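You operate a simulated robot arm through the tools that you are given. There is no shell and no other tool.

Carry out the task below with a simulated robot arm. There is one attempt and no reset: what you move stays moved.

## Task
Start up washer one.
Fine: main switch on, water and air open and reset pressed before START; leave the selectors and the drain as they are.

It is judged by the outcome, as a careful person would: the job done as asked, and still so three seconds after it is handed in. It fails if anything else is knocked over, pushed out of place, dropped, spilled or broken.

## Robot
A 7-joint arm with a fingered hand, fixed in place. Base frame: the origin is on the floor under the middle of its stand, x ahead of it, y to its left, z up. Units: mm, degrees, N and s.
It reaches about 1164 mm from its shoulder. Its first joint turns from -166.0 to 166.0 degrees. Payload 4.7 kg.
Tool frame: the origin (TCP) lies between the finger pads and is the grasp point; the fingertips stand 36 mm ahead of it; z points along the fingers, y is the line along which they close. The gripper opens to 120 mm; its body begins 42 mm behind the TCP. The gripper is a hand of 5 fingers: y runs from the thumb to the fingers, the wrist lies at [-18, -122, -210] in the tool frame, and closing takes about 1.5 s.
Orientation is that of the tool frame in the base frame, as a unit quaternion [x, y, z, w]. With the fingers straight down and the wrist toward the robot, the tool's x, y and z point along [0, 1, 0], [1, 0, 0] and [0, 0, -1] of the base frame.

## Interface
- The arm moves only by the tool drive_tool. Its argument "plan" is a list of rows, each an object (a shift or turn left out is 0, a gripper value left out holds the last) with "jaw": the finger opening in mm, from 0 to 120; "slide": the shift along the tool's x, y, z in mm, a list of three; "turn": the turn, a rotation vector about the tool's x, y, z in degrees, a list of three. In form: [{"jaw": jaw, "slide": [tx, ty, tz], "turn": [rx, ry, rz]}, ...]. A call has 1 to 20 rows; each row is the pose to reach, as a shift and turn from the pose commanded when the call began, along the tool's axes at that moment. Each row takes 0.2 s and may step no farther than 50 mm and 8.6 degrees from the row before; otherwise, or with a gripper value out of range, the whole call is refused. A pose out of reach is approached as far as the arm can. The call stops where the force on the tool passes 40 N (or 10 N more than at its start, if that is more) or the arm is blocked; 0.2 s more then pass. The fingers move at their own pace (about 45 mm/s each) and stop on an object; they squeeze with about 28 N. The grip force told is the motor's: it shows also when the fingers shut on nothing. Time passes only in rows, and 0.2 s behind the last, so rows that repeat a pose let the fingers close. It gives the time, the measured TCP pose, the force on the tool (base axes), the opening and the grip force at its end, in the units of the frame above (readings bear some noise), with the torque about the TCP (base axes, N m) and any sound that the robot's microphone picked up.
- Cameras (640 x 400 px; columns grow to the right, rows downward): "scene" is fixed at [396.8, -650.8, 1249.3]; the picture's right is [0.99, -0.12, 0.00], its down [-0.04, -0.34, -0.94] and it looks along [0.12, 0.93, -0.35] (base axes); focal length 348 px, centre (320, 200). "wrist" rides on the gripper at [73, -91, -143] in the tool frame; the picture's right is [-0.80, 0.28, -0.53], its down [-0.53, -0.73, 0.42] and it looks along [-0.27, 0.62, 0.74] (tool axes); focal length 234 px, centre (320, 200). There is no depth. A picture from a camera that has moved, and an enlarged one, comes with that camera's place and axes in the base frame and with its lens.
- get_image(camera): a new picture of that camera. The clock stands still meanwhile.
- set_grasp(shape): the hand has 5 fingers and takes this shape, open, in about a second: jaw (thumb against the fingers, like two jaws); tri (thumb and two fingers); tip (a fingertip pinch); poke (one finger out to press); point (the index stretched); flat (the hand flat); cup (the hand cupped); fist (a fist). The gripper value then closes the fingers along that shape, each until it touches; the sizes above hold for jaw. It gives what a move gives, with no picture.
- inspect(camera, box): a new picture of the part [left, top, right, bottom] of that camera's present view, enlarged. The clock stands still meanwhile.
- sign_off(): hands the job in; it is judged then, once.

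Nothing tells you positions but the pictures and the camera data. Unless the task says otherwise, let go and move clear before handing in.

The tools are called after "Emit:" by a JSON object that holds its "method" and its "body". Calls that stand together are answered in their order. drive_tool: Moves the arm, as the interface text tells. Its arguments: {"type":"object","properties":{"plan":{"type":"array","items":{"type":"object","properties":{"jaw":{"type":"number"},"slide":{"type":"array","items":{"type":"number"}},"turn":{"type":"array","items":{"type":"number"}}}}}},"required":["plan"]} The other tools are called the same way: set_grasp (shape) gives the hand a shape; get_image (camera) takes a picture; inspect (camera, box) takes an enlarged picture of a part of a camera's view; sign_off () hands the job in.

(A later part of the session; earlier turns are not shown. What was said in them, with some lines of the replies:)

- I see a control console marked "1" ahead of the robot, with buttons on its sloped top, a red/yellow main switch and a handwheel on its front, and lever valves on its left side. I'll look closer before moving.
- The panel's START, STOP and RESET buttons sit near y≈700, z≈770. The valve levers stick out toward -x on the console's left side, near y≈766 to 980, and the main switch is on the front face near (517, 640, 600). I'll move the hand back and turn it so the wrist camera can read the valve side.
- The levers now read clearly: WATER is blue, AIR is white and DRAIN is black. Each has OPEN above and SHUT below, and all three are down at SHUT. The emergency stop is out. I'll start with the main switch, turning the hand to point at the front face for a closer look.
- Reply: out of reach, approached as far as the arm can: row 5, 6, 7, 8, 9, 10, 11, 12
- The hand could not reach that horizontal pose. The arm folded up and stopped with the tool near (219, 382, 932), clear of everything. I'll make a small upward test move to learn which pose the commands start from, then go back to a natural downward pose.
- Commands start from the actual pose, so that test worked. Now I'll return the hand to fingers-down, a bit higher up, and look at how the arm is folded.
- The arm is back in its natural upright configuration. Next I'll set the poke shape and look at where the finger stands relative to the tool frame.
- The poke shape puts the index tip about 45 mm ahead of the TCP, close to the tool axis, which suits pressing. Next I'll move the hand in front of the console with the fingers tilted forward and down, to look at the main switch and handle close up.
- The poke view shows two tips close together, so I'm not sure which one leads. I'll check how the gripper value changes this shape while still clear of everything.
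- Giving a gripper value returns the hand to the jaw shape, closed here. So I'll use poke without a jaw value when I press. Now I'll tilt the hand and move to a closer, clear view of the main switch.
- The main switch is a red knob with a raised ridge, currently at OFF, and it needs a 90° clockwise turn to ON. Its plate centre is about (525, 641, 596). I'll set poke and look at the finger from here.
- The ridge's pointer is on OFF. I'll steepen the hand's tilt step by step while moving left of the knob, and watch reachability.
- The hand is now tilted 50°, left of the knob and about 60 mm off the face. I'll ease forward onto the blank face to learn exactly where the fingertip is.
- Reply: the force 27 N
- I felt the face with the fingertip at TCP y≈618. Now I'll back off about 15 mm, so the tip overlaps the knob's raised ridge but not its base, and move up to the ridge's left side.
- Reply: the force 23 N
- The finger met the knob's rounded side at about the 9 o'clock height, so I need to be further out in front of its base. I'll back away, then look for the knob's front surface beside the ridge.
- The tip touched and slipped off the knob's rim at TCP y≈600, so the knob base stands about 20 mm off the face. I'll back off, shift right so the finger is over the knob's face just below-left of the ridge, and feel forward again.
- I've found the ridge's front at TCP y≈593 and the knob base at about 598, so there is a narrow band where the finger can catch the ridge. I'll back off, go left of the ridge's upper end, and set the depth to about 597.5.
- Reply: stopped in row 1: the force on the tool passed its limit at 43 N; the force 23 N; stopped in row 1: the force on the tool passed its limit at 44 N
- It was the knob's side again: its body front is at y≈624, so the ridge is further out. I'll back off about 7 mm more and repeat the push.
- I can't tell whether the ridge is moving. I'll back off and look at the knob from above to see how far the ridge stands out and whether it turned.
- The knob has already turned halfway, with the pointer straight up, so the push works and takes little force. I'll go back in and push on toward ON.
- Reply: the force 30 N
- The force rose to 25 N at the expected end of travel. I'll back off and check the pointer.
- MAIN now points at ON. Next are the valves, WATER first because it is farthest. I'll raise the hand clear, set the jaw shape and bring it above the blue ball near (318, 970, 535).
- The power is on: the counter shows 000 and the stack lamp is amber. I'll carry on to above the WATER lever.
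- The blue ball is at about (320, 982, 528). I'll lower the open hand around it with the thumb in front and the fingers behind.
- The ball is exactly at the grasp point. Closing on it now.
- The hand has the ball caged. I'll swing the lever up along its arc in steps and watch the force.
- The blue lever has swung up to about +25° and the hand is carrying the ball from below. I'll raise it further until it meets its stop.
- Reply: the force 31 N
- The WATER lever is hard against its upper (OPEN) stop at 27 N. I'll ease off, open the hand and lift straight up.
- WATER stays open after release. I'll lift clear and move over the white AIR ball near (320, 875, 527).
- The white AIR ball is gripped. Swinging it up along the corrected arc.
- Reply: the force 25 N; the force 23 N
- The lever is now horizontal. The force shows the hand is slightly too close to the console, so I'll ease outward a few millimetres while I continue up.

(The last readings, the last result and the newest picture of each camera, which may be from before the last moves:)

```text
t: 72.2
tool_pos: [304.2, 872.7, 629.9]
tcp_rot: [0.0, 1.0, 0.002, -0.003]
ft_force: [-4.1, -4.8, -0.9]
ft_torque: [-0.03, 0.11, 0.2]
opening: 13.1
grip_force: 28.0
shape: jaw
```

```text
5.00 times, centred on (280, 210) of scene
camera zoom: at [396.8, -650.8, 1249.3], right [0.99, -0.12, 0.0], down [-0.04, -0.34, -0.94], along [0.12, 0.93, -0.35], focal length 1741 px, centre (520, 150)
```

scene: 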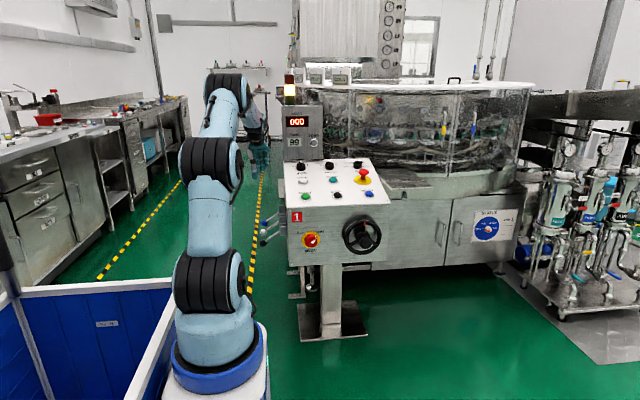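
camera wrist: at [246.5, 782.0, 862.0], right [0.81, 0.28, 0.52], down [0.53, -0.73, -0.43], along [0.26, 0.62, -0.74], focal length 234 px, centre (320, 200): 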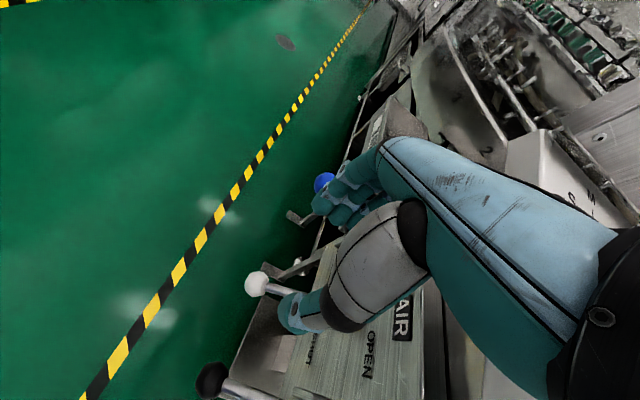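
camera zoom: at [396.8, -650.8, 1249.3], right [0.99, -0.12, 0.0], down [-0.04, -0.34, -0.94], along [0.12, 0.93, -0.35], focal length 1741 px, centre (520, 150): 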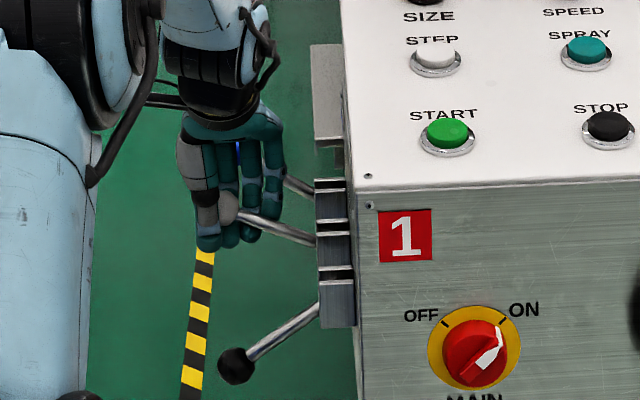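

Emit:
{"method": "drive_tool", "body": {"plan": [{"slide": [-1.5, 0, -4]}, {"slide": [-3, 0, -8]}, {"slide": [-5, 0, -12]}, {"slide": [-7, 0, -16]}]}}

Emit:
{"method": "drive_tool", "body": {"plan": [{"slide": [-1.5, 0, -4]}, {"slide": [-2.5, 0, -8]}]}}

Emit:
{"method": "inspect", "body": {"camera": "scene", "box": [250, 170, 310, 250]}}

```text
t: 73.2
tool_pos: [310.7, 872.5, 644.8]
tcp_rot: [0.001, 1.0, 0.002, -0.002]
ft_force: [-3.8, -0.8, -1.1]
ft_torque: [0.08, 0.14, 0.12]
opening: 12.0
grip_force: 27.9
shape: jaw
```

```text
t: 73.8
tool_pos: [312.8, 871.6, 646.6]
tcp_rot: [0.0, 1.0, -0.002, -0.003]
ft_force: [-13.3, 2.1, -22.4]
ft_torque: [-0.07, 0.58, 0.11]
opening: 11.5
grip_force: 28.3
shape: jaw
```

```text
5.00 times, centred on (280, 210) of scene
camera zoom: at [396.8, -650.8, 1249.3], right [0.99, -0.12, 0.0], down [-0.04, -0.34, -0.94], along [0.12, 0.93, -0.35], focal length 1741 px, centre (520, 150)
```

zoom: 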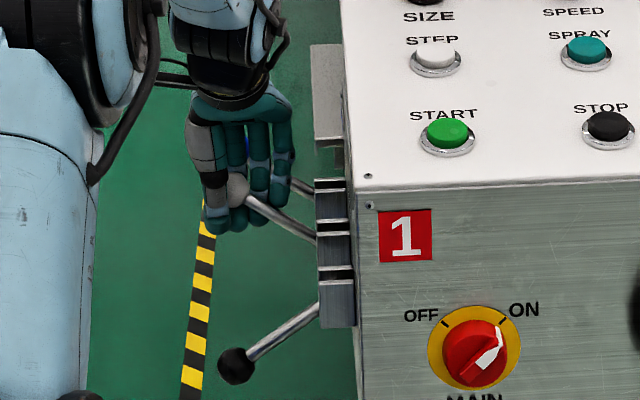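

AIR is against its OPEN stop too. I'll ease off, open the hand and lift clear.

Emit:
{"method": "drive_tool", "body": {"plan": [{"slide": [2, 0, 6]}, {"slide": [2, 0, 10]}, {"jaw": 84, "slide": [2, 0, 10]}, {"slide": [2, 0, 10]}, {"slide": [2, 0, 10]}, {"slide": [2, 0, 10]}, {"slide": [2, 0, 10]}, {"slide": [2, 0, 10]}]}}

Emit:
{"method": "drive_tool", "body": {"plan": [{"slide": [0, 0, -40]}, {"slide": [0, 0, -80]}, {"slide": [0, 0, -120]}, {"slide": [0, 0, -160]}, {"slide": [0, 0, -200]}]}}

Emit:
{"method": "inspect", "body": {"camera": "scene", "box": [230, 120, 330, 250]}}

```text
t: 75.6
tool_pos: [311.9, 872.6, 643.6]
tcp_rot: [0.001, 1.0, 0.001, -0.003]
ft_force: [0.2, 0.4, -0.5]
ft_torque: [-0.05, -0.02, 0.03]
opening: 83.8
grip_force: 0.1
shape: jaw
```

```text
t: 76.8
tool_pos: [312.1, 871.5, 842.8]
tcp_rot: [0.001, 1.0, 0.0, -0.003]
ft_force: [0.4, -0.6, -1.0]
ft_torque: [-0.01, 0.01, 0.03]
opening: 83.7
grip_force: 0.2
shape: jaw
```

```text
3.08 times, centred on (280, 185) of scene
camera zoom: at [396.8, -650.8, 1249.3], right [0.99, -0.12, 0.0], down [-0.04, -0.34, -0.94], along [0.12, 0.93, -0.35], focal length 1072 px, centre (443, 246)
```

zoom: 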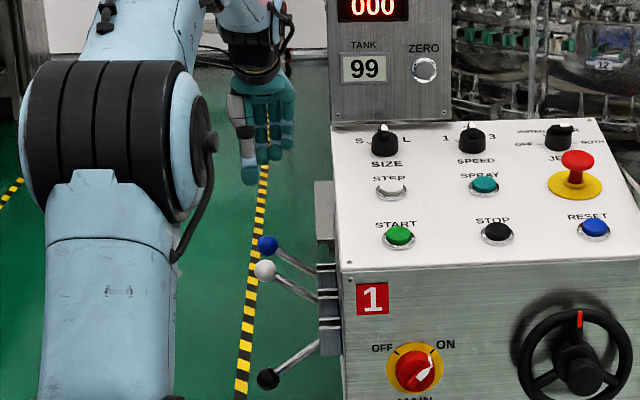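

WATER and AIR are both up at OPEN, and DRAIN is untouched. Now for the buttons: I'll bring the hand back away from the display box and across toward RESET, staying high.

Emit:
{"method": "drive_tool", "body": {"plan": [{"slide": [-5, -42, -15]}, {"slide": [-9, -84, -29]}, {"slide": [-14, -126, -44]}, {"slide": [-19, -168, -58]}, {"slide": [-23, -210, -73]}, {"slide": [-28, -251, -87]}]}}

Emit:
{"method": "drive_tool", "body": {"plan": [{"slide": [-48, 0, 3]}, {"slide": [-97, 0, 7]}, {"slide": [-146, 0, 10]}, {"slide": [-195, 0, 13]}, {"slide": [-244, 0, 17]}, {"slide": [-293, 0, 20]}, {"slide": [-342, 0, 23]}, {"slide": [-391, 0, 27]}, {"slide": [-440, 0, 30]}]}}

Emit:
{"method": "set_grasp", "body": {"shape": "poke"}}

Emit:
{"method": "get_image", "body": {"camera": "scene"}}

Emit:
{"method": "get_image", "body": {"camera": "wrist"}}

```text
t: 78.2
tool_pos: [337.4, 621.7, 928.4]
tcp_rot: [0.0, 1.0, 0.001, -0.002]
ft_force: [0.0, -0.4, -1.3]
ft_torque: [-0.02, -0.01, 0.02]
opening: 83.7
grip_force: 0.1
shape: jaw
```

```text
t: 80.2
tool_pos: [778.2, 621.1, 901.0]
tcp_rot: [-0.001, 1.0, 0.002, -0.003]
ft_force: [-0.7, 0.4, 2.0]
ft_torque: [-0.04, -0.07, 0.0]
opening: 83.9
grip_force: 0.1
shape: jaw
```

```text
t: 81.1
tool_pos: [778.2, 620.4, 900.0]
tcp_rot: [0.001, 1.0, 0.003, -0.003]
ft_force: [-0.2, 0.6, 0.6]
ft_torque: [-0.02, -0.04, 0.0]
opening: 0.1
grip_force: 0.1
shape: poke
```

```text
taken
```

scene: 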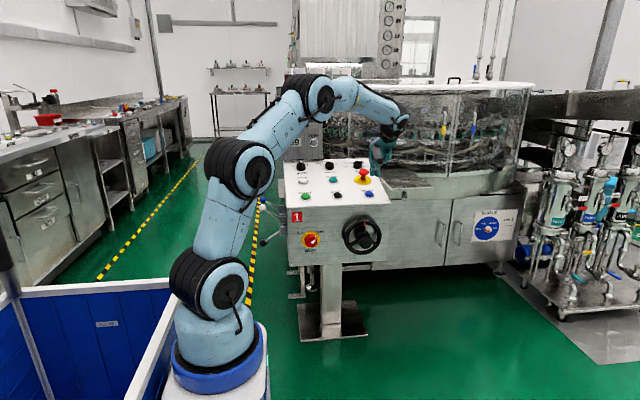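

```text
taken
camera wrist: at [707.2, 528.9, 1042.9], right [0.81, 0.28, 0.52], down [0.53, -0.73, -0.43], along [0.26, 0.62, -0.74], focal length 234 px, centre (320, 200)
```

wrist: 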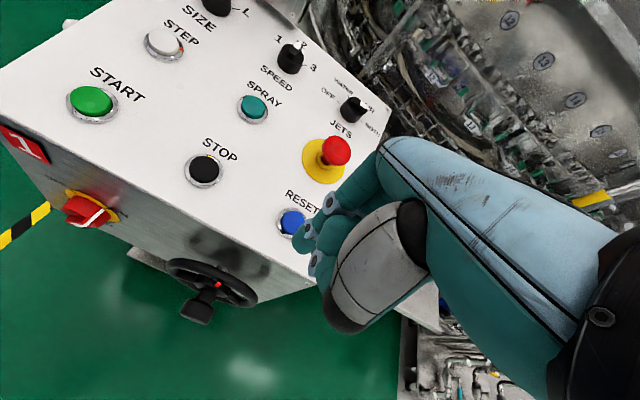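

Emit:
{"method": "inspect", "body": {"camera": "wrist", "box": [240, 150, 400, 310]}}

Emit:
{"method": "inspect", "body": {"camera": "scene", "box": [340, 110, 430, 220]}}

```text
2.50 times, centred on (320, 230) of wrist
camera zoom: at [707.2, 528.9, 1042.9], right [0.81, 0.28, 0.52], down [0.53, -0.73, -0.43], along [0.26, 0.62, -0.74], focal length 585 px, centre (320, 125)
```

zoom: 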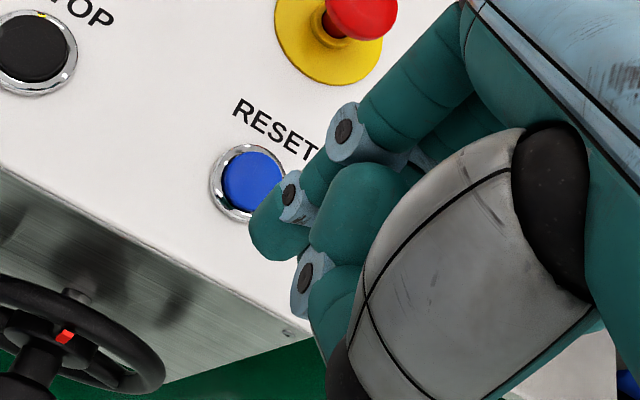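

```text
3.64 times, centred on (385, 165) of scene
camera zoom: at [396.8, -650.8, 1249.3], right [0.99, -0.12, 0.0], down [-0.04, -0.34, -0.94], along [0.12, 0.93, -0.35], focal length 1266 px, centre (84, 327)
```

zoom: 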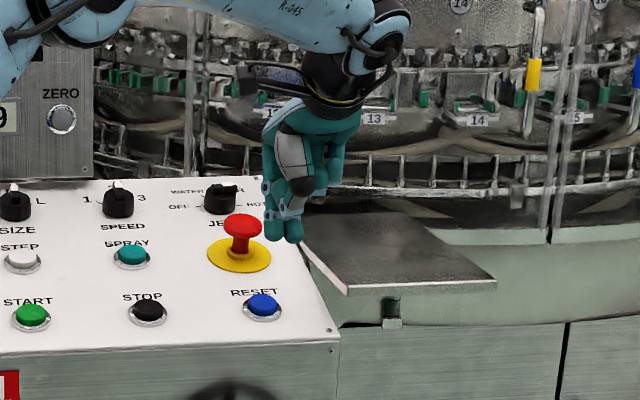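

RESET is confirmed at about (780, 700, 764). I'll tilt the hand to match the panel slope and come to just above it.

Emit:
{"method": "drive_tool", "body": {"plan": [{"slide": [-1, 18, 21], "turn": [-5.3, 0, 0]}, {"slide": [-2, 36, 43], "turn": [-10.7, 0, 0]}, {"slide": [-2, 54, 64], "turn": [-16, 0, 0]}]}}

Emit:
{"method": "inspect", "body": {"camera": "wrist", "box": [240, 130, 400, 310]}}

Emit:
{"method": "inspect", "body": {"camera": "scene", "box": [340, 120, 420, 220]}}

```text
t: 81.9
tool_pos: [781.9, 675.8, 833.2]
tcp_rot: [0.001, 0.99, 0.142, -0.002]
ft_force: [-0.5, 0.2, 1.3]
ft_torque: [-0.03, -0.03, -0.01]
opening: 0.1
grip_force: 0.1
shape: poke
```

```text
2.22 times, centred on (320, 220) of wrist
camera zoom: at [711.4, 548.4, 946.0], right [0.81, 0.12, 0.58], down [0.53, -0.58, -0.62], along [0.27, 0.8, -0.53], focal length 520 px, centre (320, 156)
```

zoom: 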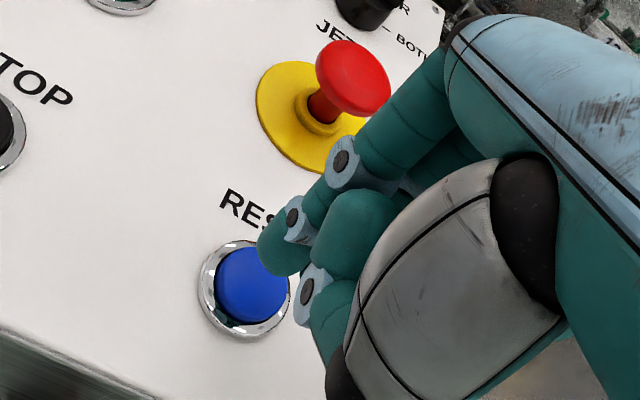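

```text
4.00 times, centred on (380, 170) of scene
camera zoom: at [396.8, -650.8, 1249.3], right [0.99, -0.12, 0.0], down [-0.04, -0.34, -0.94], along [0.12, 0.93, -0.35], focal length 1393 px, centre (80, 320)
```

zoom: 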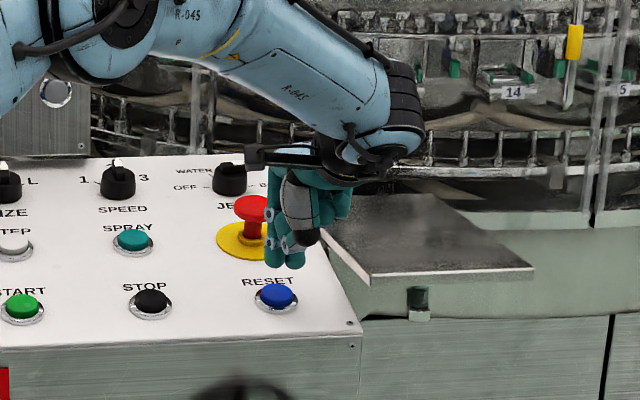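

Emit:
{"method": "drive_tool", "body": {"plan": [{"slide": [0, 0, 15]}, {"slide": [0, 0, 28]}]}}

Emit:
{"method": "drive_tool", "body": {"plan": [{"slide": [0, 0, 2]}, {"slide": [0, 0, 4]}]}}

Emit:
{"method": "inspect", "body": {"camera": "wrist", "box": [240, 130, 400, 310]}}

```text
t: 82.5
tool_pos: [783.2, 682.1, 804.8]
tcp_rot: [0.001, 0.99, 0.14, -0.002]
ft_force: [-1.4, -0.9, 0.8]
ft_torque: [-0.02, -0.02, 0.01]
opening: 0.0
grip_force: 0.1
shape: poke
```

```text
t: 83.1
tool_pos: [782.1, 684.8, 801.3]
tcp_rot: [0.001, 0.99, 0.141, -0.003]
ft_force: [0.0, 0.0, -0.3]
ft_torque: [-0.01, 0.02, 0.0]
opening: 0.0
grip_force: 0.1
shape: poke
```

```text
2.22 times, centred on (320, 220) of wrist
camera zoom: at [711.6, 556.7, 914.7], right [0.81, 0.12, 0.58], down [0.53, -0.59, -0.61], along [0.26, 0.8, -0.54], focal length 520 px, centre (320, 156)
```

zoom: 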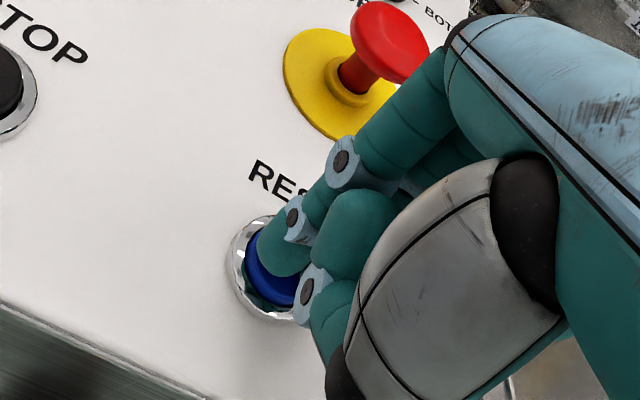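

Emit:
{"method": "drive_tool", "body": {"plan": [{"slide": [0, 0, 2]}]}}

Emit:
{"method": "drive_tool", "body": {"plan": [{"slide": [0, 0, 2]}]}}

Emit:
{"method": "drive_tool", "body": {"plan": [{"slide": [0, 0, 2]}]}}

Emit:
{"method": "drive_tool", "body": {"plan": [{"slide": [0, 0, 2]}]}}

```text
t: 83.5
tool_pos: [783.0, 684.6, 799.3]
tcp_rot: [0.001, 0.99, 0.141, -0.002]
ft_force: [-0.4, -0.2, 1.5]
ft_torque: [0.03, -0.03, -0.03]
opening: 0.0
grip_force: 0.0
shape: poke
```

```text
t: 83.9
tool_pos: [781.4, 685.1, 797.7]
tcp_rot: [0.002, 0.99, 0.141, -0.003]
ft_force: [1.1, 0.1, 3.2]
ft_torque: [0.02, -0.03, -0.03]
opening: 0.0
grip_force: 0.1
shape: poke
heard: click
```

```text
t: 84.3
tool_pos: [782.1, 685.3, 797.5]
tcp_rot: [0.002, 0.99, 0.141, -0.003]
ft_force: [-1.5, -2.1, 7.1]
ft_torque: [-0.03, -0.01, 0.01]
opening: 0.0
grip_force: 0.1
shape: poke
```

```text
t: 84.7
tool_pos: [781.9, 686.4, 795.7]
tcp_rot: [0.001, 0.99, 0.142, -0.002]
ft_force: [-2.7, -3.8, 11.2]
ft_torque: [-0.07, -0.05, -0.02]
opening: 0.0
grip_force: 0.1
shape: poke
```

The RESET press gave a click. I'll retract and check the machine's indicators.

Emit:
{"method": "drive_tool", "body": {"plan": [{"slide": [0, 0, -10]}, {"slide": [0, 0, -40]}, {"slide": [0, 0, -75]}]}}

Emit:
{"method": "inspect", "body": {"camera": "scene", "box": [260, 60, 420, 220]}}

Emit:
{"method": "get_image", "body": {"camera": "wrist"}}

```text
t: 85.5
tool_pos: [782.0, 662.8, 865.2]
tcp_rot: [0.001, 0.99, 0.139, -0.004]
ft_force: [0.7, 0.7, -1.7]
ft_torque: [0.06, 0.04, 0.0]
opening: 0.0
grip_force: 0.0
shape: poke
```

```text
2.50 times, centred on (340, 140) of scene
camera zoom: at [396.8, -650.8, 1249.3], right [0.99, -0.12, 0.0], down [-0.04, -0.34, -0.94], along [0.12, 0.93, -0.35], focal length 871 px, centre (270, 350)
```

zoom: 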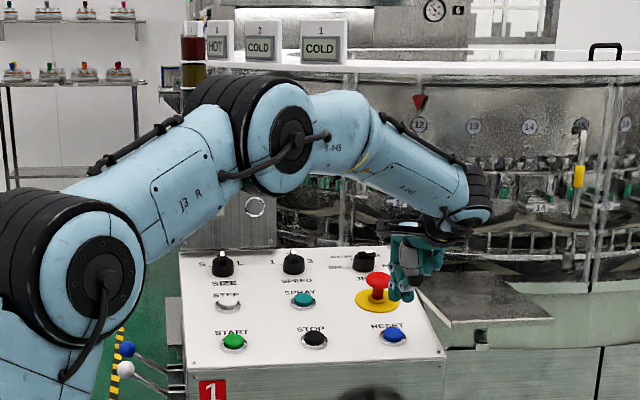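

```text
taken
camera wrist: at [711.8, 535.0, 978.5], right [0.81, 0.12, 0.58], down [0.53, -0.59, -0.61], along [0.26, 0.8, -0.54], focal length 234 px, centre (320, 200)
```

wrist: 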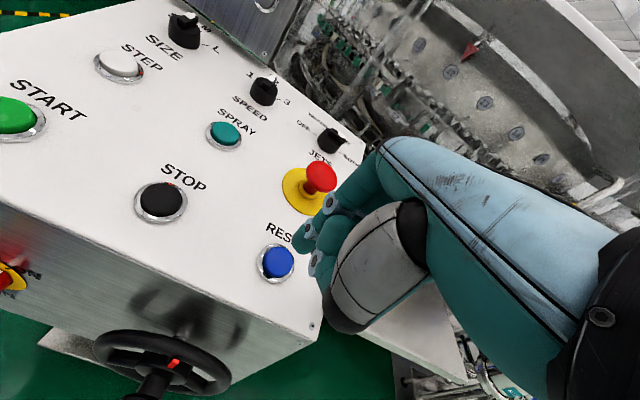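

The amber lamp went out after RESET, which looks right. Now I'll move sideways to above START.

Emit:
{"method": "drive_tool", "body": {"plan": [{"slide": [45, 0, 0]}, {"slide": [90, 0, 0]}, {"slide": [135, 0, 0]}, {"slide": [180, 0, 0]}, {"slide": [225, 0, 0]}, {"slide": [269, 0, 0]}]}}

Emit:
{"method": "inspect", "body": {"camera": "wrist", "box": [220, 130, 400, 330]}}

Emit:
{"method": "get_image", "body": {"camera": "scene"}}

```text
t: 86.9
tool_pos: [514.7, 664.0, 866.6]
tcp_rot: [0.001, 0.99, 0.141, -0.002]
ft_force: [0.5, 0.0, 0.2]
ft_torque: [0.02, 0.03, -0.01]
opening: 0.0
grip_force: 0.2
shape: poke
```

```text
2.00 times, centred on (310, 230) of wrist
camera zoom: at [443.2, 536.1, 979.2], right [0.81, 0.12, 0.58], down [0.53, -0.59, -0.61], along [0.26, 0.8, -0.54], focal length 468 px, centre (340, 140)
```

zoom: 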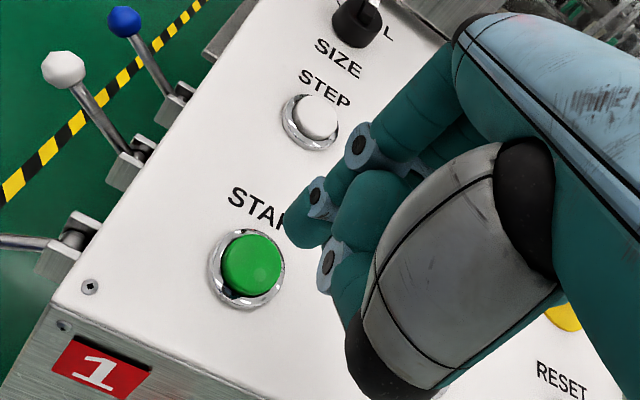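

```text
taken
```

scene: 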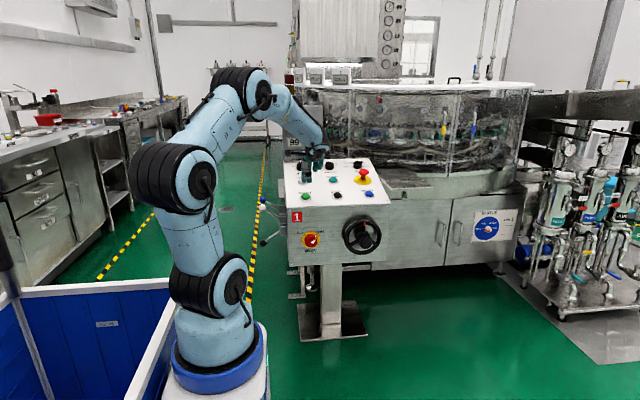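

Emit:
{"method": "drive_tool", "body": {"plan": [{"slide": [2.3, 3.6, 30]}, {"slide": [2.3, 3.6, 62]}]}}

Emit:
{"method": "inspect", "body": {"camera": "wrist", "box": [220, 130, 400, 330]}}

```text
t: 87.5
tool_pos: [512.5, 683.2, 808.0]
tcp_rot: [0.001, 0.99, 0.141, -0.003]
ft_force: [0.6, 0.8, 1.0]
ft_torque: [0.0, 0.0, -0.01]
opening: 0.0
grip_force: 0.0
shape: poke
```

```text
2.00 times, centred on (310, 230) of wrist
camera zoom: at [441.1, 556.2, 922.0], right [0.81, 0.12, 0.58], down [0.53, -0.59, -0.62], along [0.27, 0.8, -0.54], focal length 468 px, centre (340, 140)
```

zoom: 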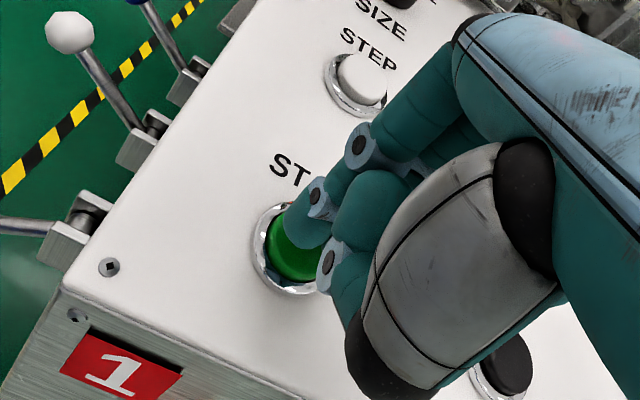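

The finger is over START. MAIN is on, WATER and AIR are open, and RESET is done, so I'm pressing START.

Emit:
{"method": "drive_tool", "body": {"plan": [{"slide": [0, 0, 2]}, {"slide": [0, 0, 4]}, {"slide": [0, 0, 6]}]}}

Emit:
{"method": "drive_tool", "body": {"plan": [{"slide": [0, 0, 2]}]}}

Emit:
{"method": "drive_tool", "body": {"plan": [{"slide": [0, 0, 2]}]}}

Emit:
{"method": "drive_tool", "body": {"plan": [{"slide": [0, 0, 2]}]}}

```text
t: 88.3
tool_pos: [512.1, 687.7, 804.7]
tcp_rot: [0.001, 0.99, 0.14, -0.003]
ft_force: [-0.8, -0.1, 0.1]
ft_torque: [0.0, -0.01, -0.01]
opening: 0.0
grip_force: 0.1
shape: poke
```

```text
t: 88.7
tool_pos: [509.6, 687.0, 802.0]
tcp_rot: [0.001, 0.99, 0.142, -0.003]
ft_force: [0.6, 0.9, -0.6]
ft_torque: [-0.02, 0.0, 0.02]
opening: 0.1
grip_force: 0.0
shape: poke
```

```text
t: 89.1
tool_pos: [510.6, 688.7, 800.5]
tcp_rot: [0.002, 0.99, 0.14, -0.002]
ft_force: [0.5, -0.4, 1.9]
ft_torque: [-0.01, -0.05, 0.01]
opening: 0.1
grip_force: 0.0
shape: poke
heard: click
```

```text
t: 89.5
tool_pos: [511.6, 689.7, 798.5]
tcp_rot: [0.001, 0.99, 0.141, -0.002]
ft_force: [0.1, -1.2, 3.4]
ft_torque: [-0.02, -0.05, -0.04]
opening: 0.0
grip_force: 0.1
shape: poke
```

START clicked. I'll press slightly further, then retract and check the machine.

Emit:
{"method": "drive_tool", "body": {"plan": [{"slide": [0, 0, 2]}, {"slide": [0, 0, 2]}]}}

Emit:
{"method": "drive_tool", "body": {"plan": [{"slide": [0, 0, -10]}, {"slide": [0, 0, -40]}, {"slide": [0, 0, -80]}, {"slide": [0, 0, -120]}]}}

Emit:
{"method": "get_image", "body": {"camera": "scene"}}

Emit:
{"method": "get_image", "body": {"camera": "wrist"}}

```text
t: 90.1
tool_pos: [510.7, 690.1, 797.0]
tcp_rot: [0.002, 0.99, 0.141, -0.001]
ft_force: [-0.4, -2.4, 9.7]
ft_torque: [0.02, -0.08, -0.02]
opening: 0.0
grip_force: 0.0
shape: poke
```

```text
t: 91.1
tool_pos: [512.6, 656.6, 910.3]
tcp_rot: [0.001, 0.99, 0.14, -0.002]
ft_force: [-0.2, -0.3, -1.2]
ft_torque: [0.02, 0.03, 0.02]
opening: 0.0
grip_force: 0.0
shape: poke
```

```text
taken
```

scene: 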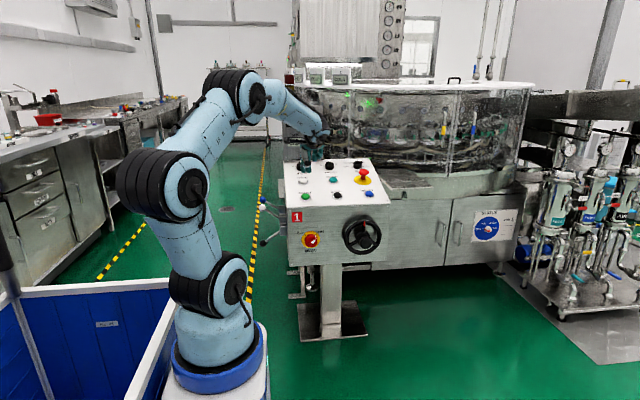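

```text
taken
camera wrist: at [440.7, 529.1, 1023.4], right [0.81, 0.12, 0.58], down [0.53, -0.59, -0.61], along [0.26, 0.8, -0.54], focal length 234 px, centre (320, 200)
```

wrist: 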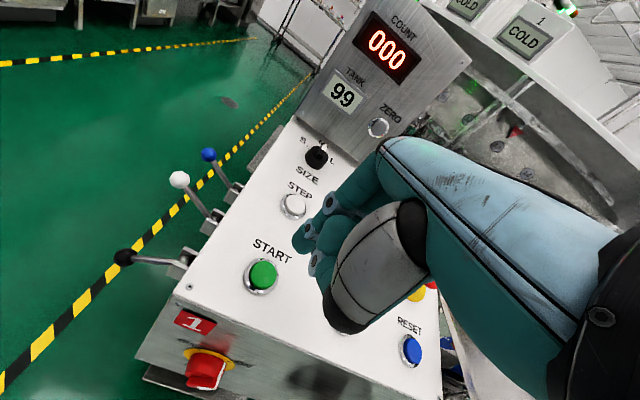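

A green light is now reflecting in the tank. I'll move the arm well clear and check the stack lamp, levers and knobs.

Emit:
{"method": "drive_tool", "body": {"plan": [{"slide": [30, -17, -26]}, {"slide": [60, -35, -52]}, {"slide": [90, -53, -78]}, {"slide": [120, -70, -103]}, {"slide": [150, -88, -129]}, {"slide": [190, -105, -129]}]}}

Emit:
{"method": "get_image", "body": {"camera": "scene"}}

Emit:
{"method": "inspect", "body": {"camera": "scene", "box": [240, 60, 400, 160]}}

Emit:
{"method": "inspect", "body": {"camera": "scene", "box": [240, 150, 400, 270]}}

```text
t: 92.5
tool_pos: [322.8, 521.8, 1007.4]
tcp_rot: [0.001, 0.99, 0.141, -0.003]
ft_force: [0.3, 0.0, 0.0]
ft_torque: [-0.02, 0.0, 0.0]
opening: 0.1
grip_force: 0.0
shape: poke
```

```text
taken
```

scene: 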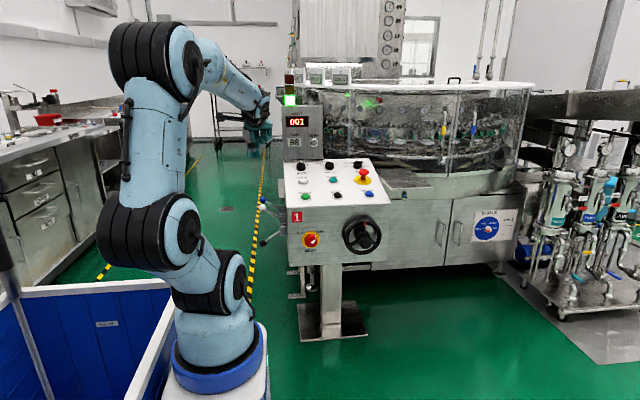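

```text
4.00 times, centred on (320, 110) of scene
camera zoom: at [396.8, -650.8, 1249.3], right [0.99, -0.12, 0.0], down [-0.04, -0.34, -0.94], along [0.12, 0.93, -0.35], focal length 1393 px, centre (320, 560)
```

zoom: 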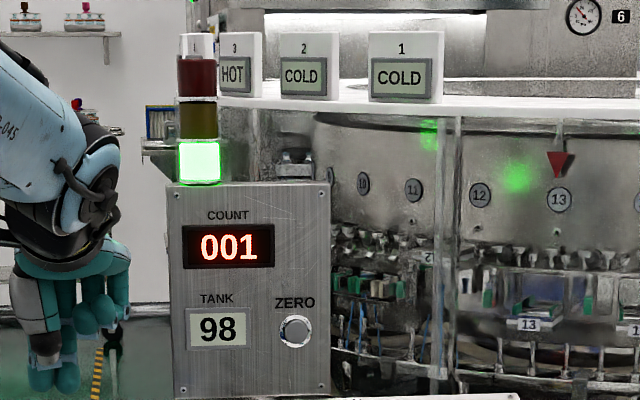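

```text
3.33 times, centred on (320, 210) of scene
camera zoom: at [396.8, -650.8, 1249.3], right [0.99, -0.12, 0.0], down [-0.04, -0.34, -0.94], along [0.12, 0.93, -0.35], focal length 1161 px, centre (320, 167)
```

zoom: 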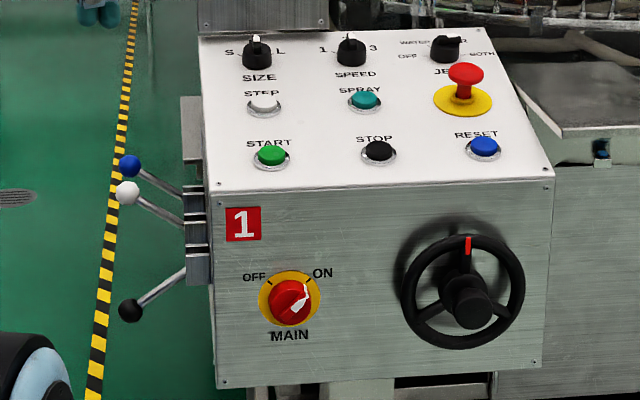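

Washer one is running: the stack lamp is green, the counter is at 001 and the carousel has indexed to station 13. MAIN is ON, WATER and AIR are up at OPEN, and DRAIN, the selectors and the handwheel are unchanged. The arm is clear, so I'm handing in.

Emit:
{"method": "sign_off", "body": {}}

```text
The job is handed in.
```

Washer one is running. The stack lamp is green, the counter has started (001) and the carousel is moving.

- **Main switch:** turned to ON, which lit the counter and the amber lamp.
- **Water and air:** both levers raised to OPEN against their stops. They stayed up after I let go.
- **Reset, then START:** each gave a click when pressed. The amber lamp was out after RESET, and START came last.
- **Left alone:** the drain lever and the size, speed and jets selectors are as they were.

Turning the main switch took several tries with one finger. Two early pushes met the side of the knob and stopped at about 43 N. I saw no damage, and the switch turned normally afterwards.

The arm is clear of the machine.
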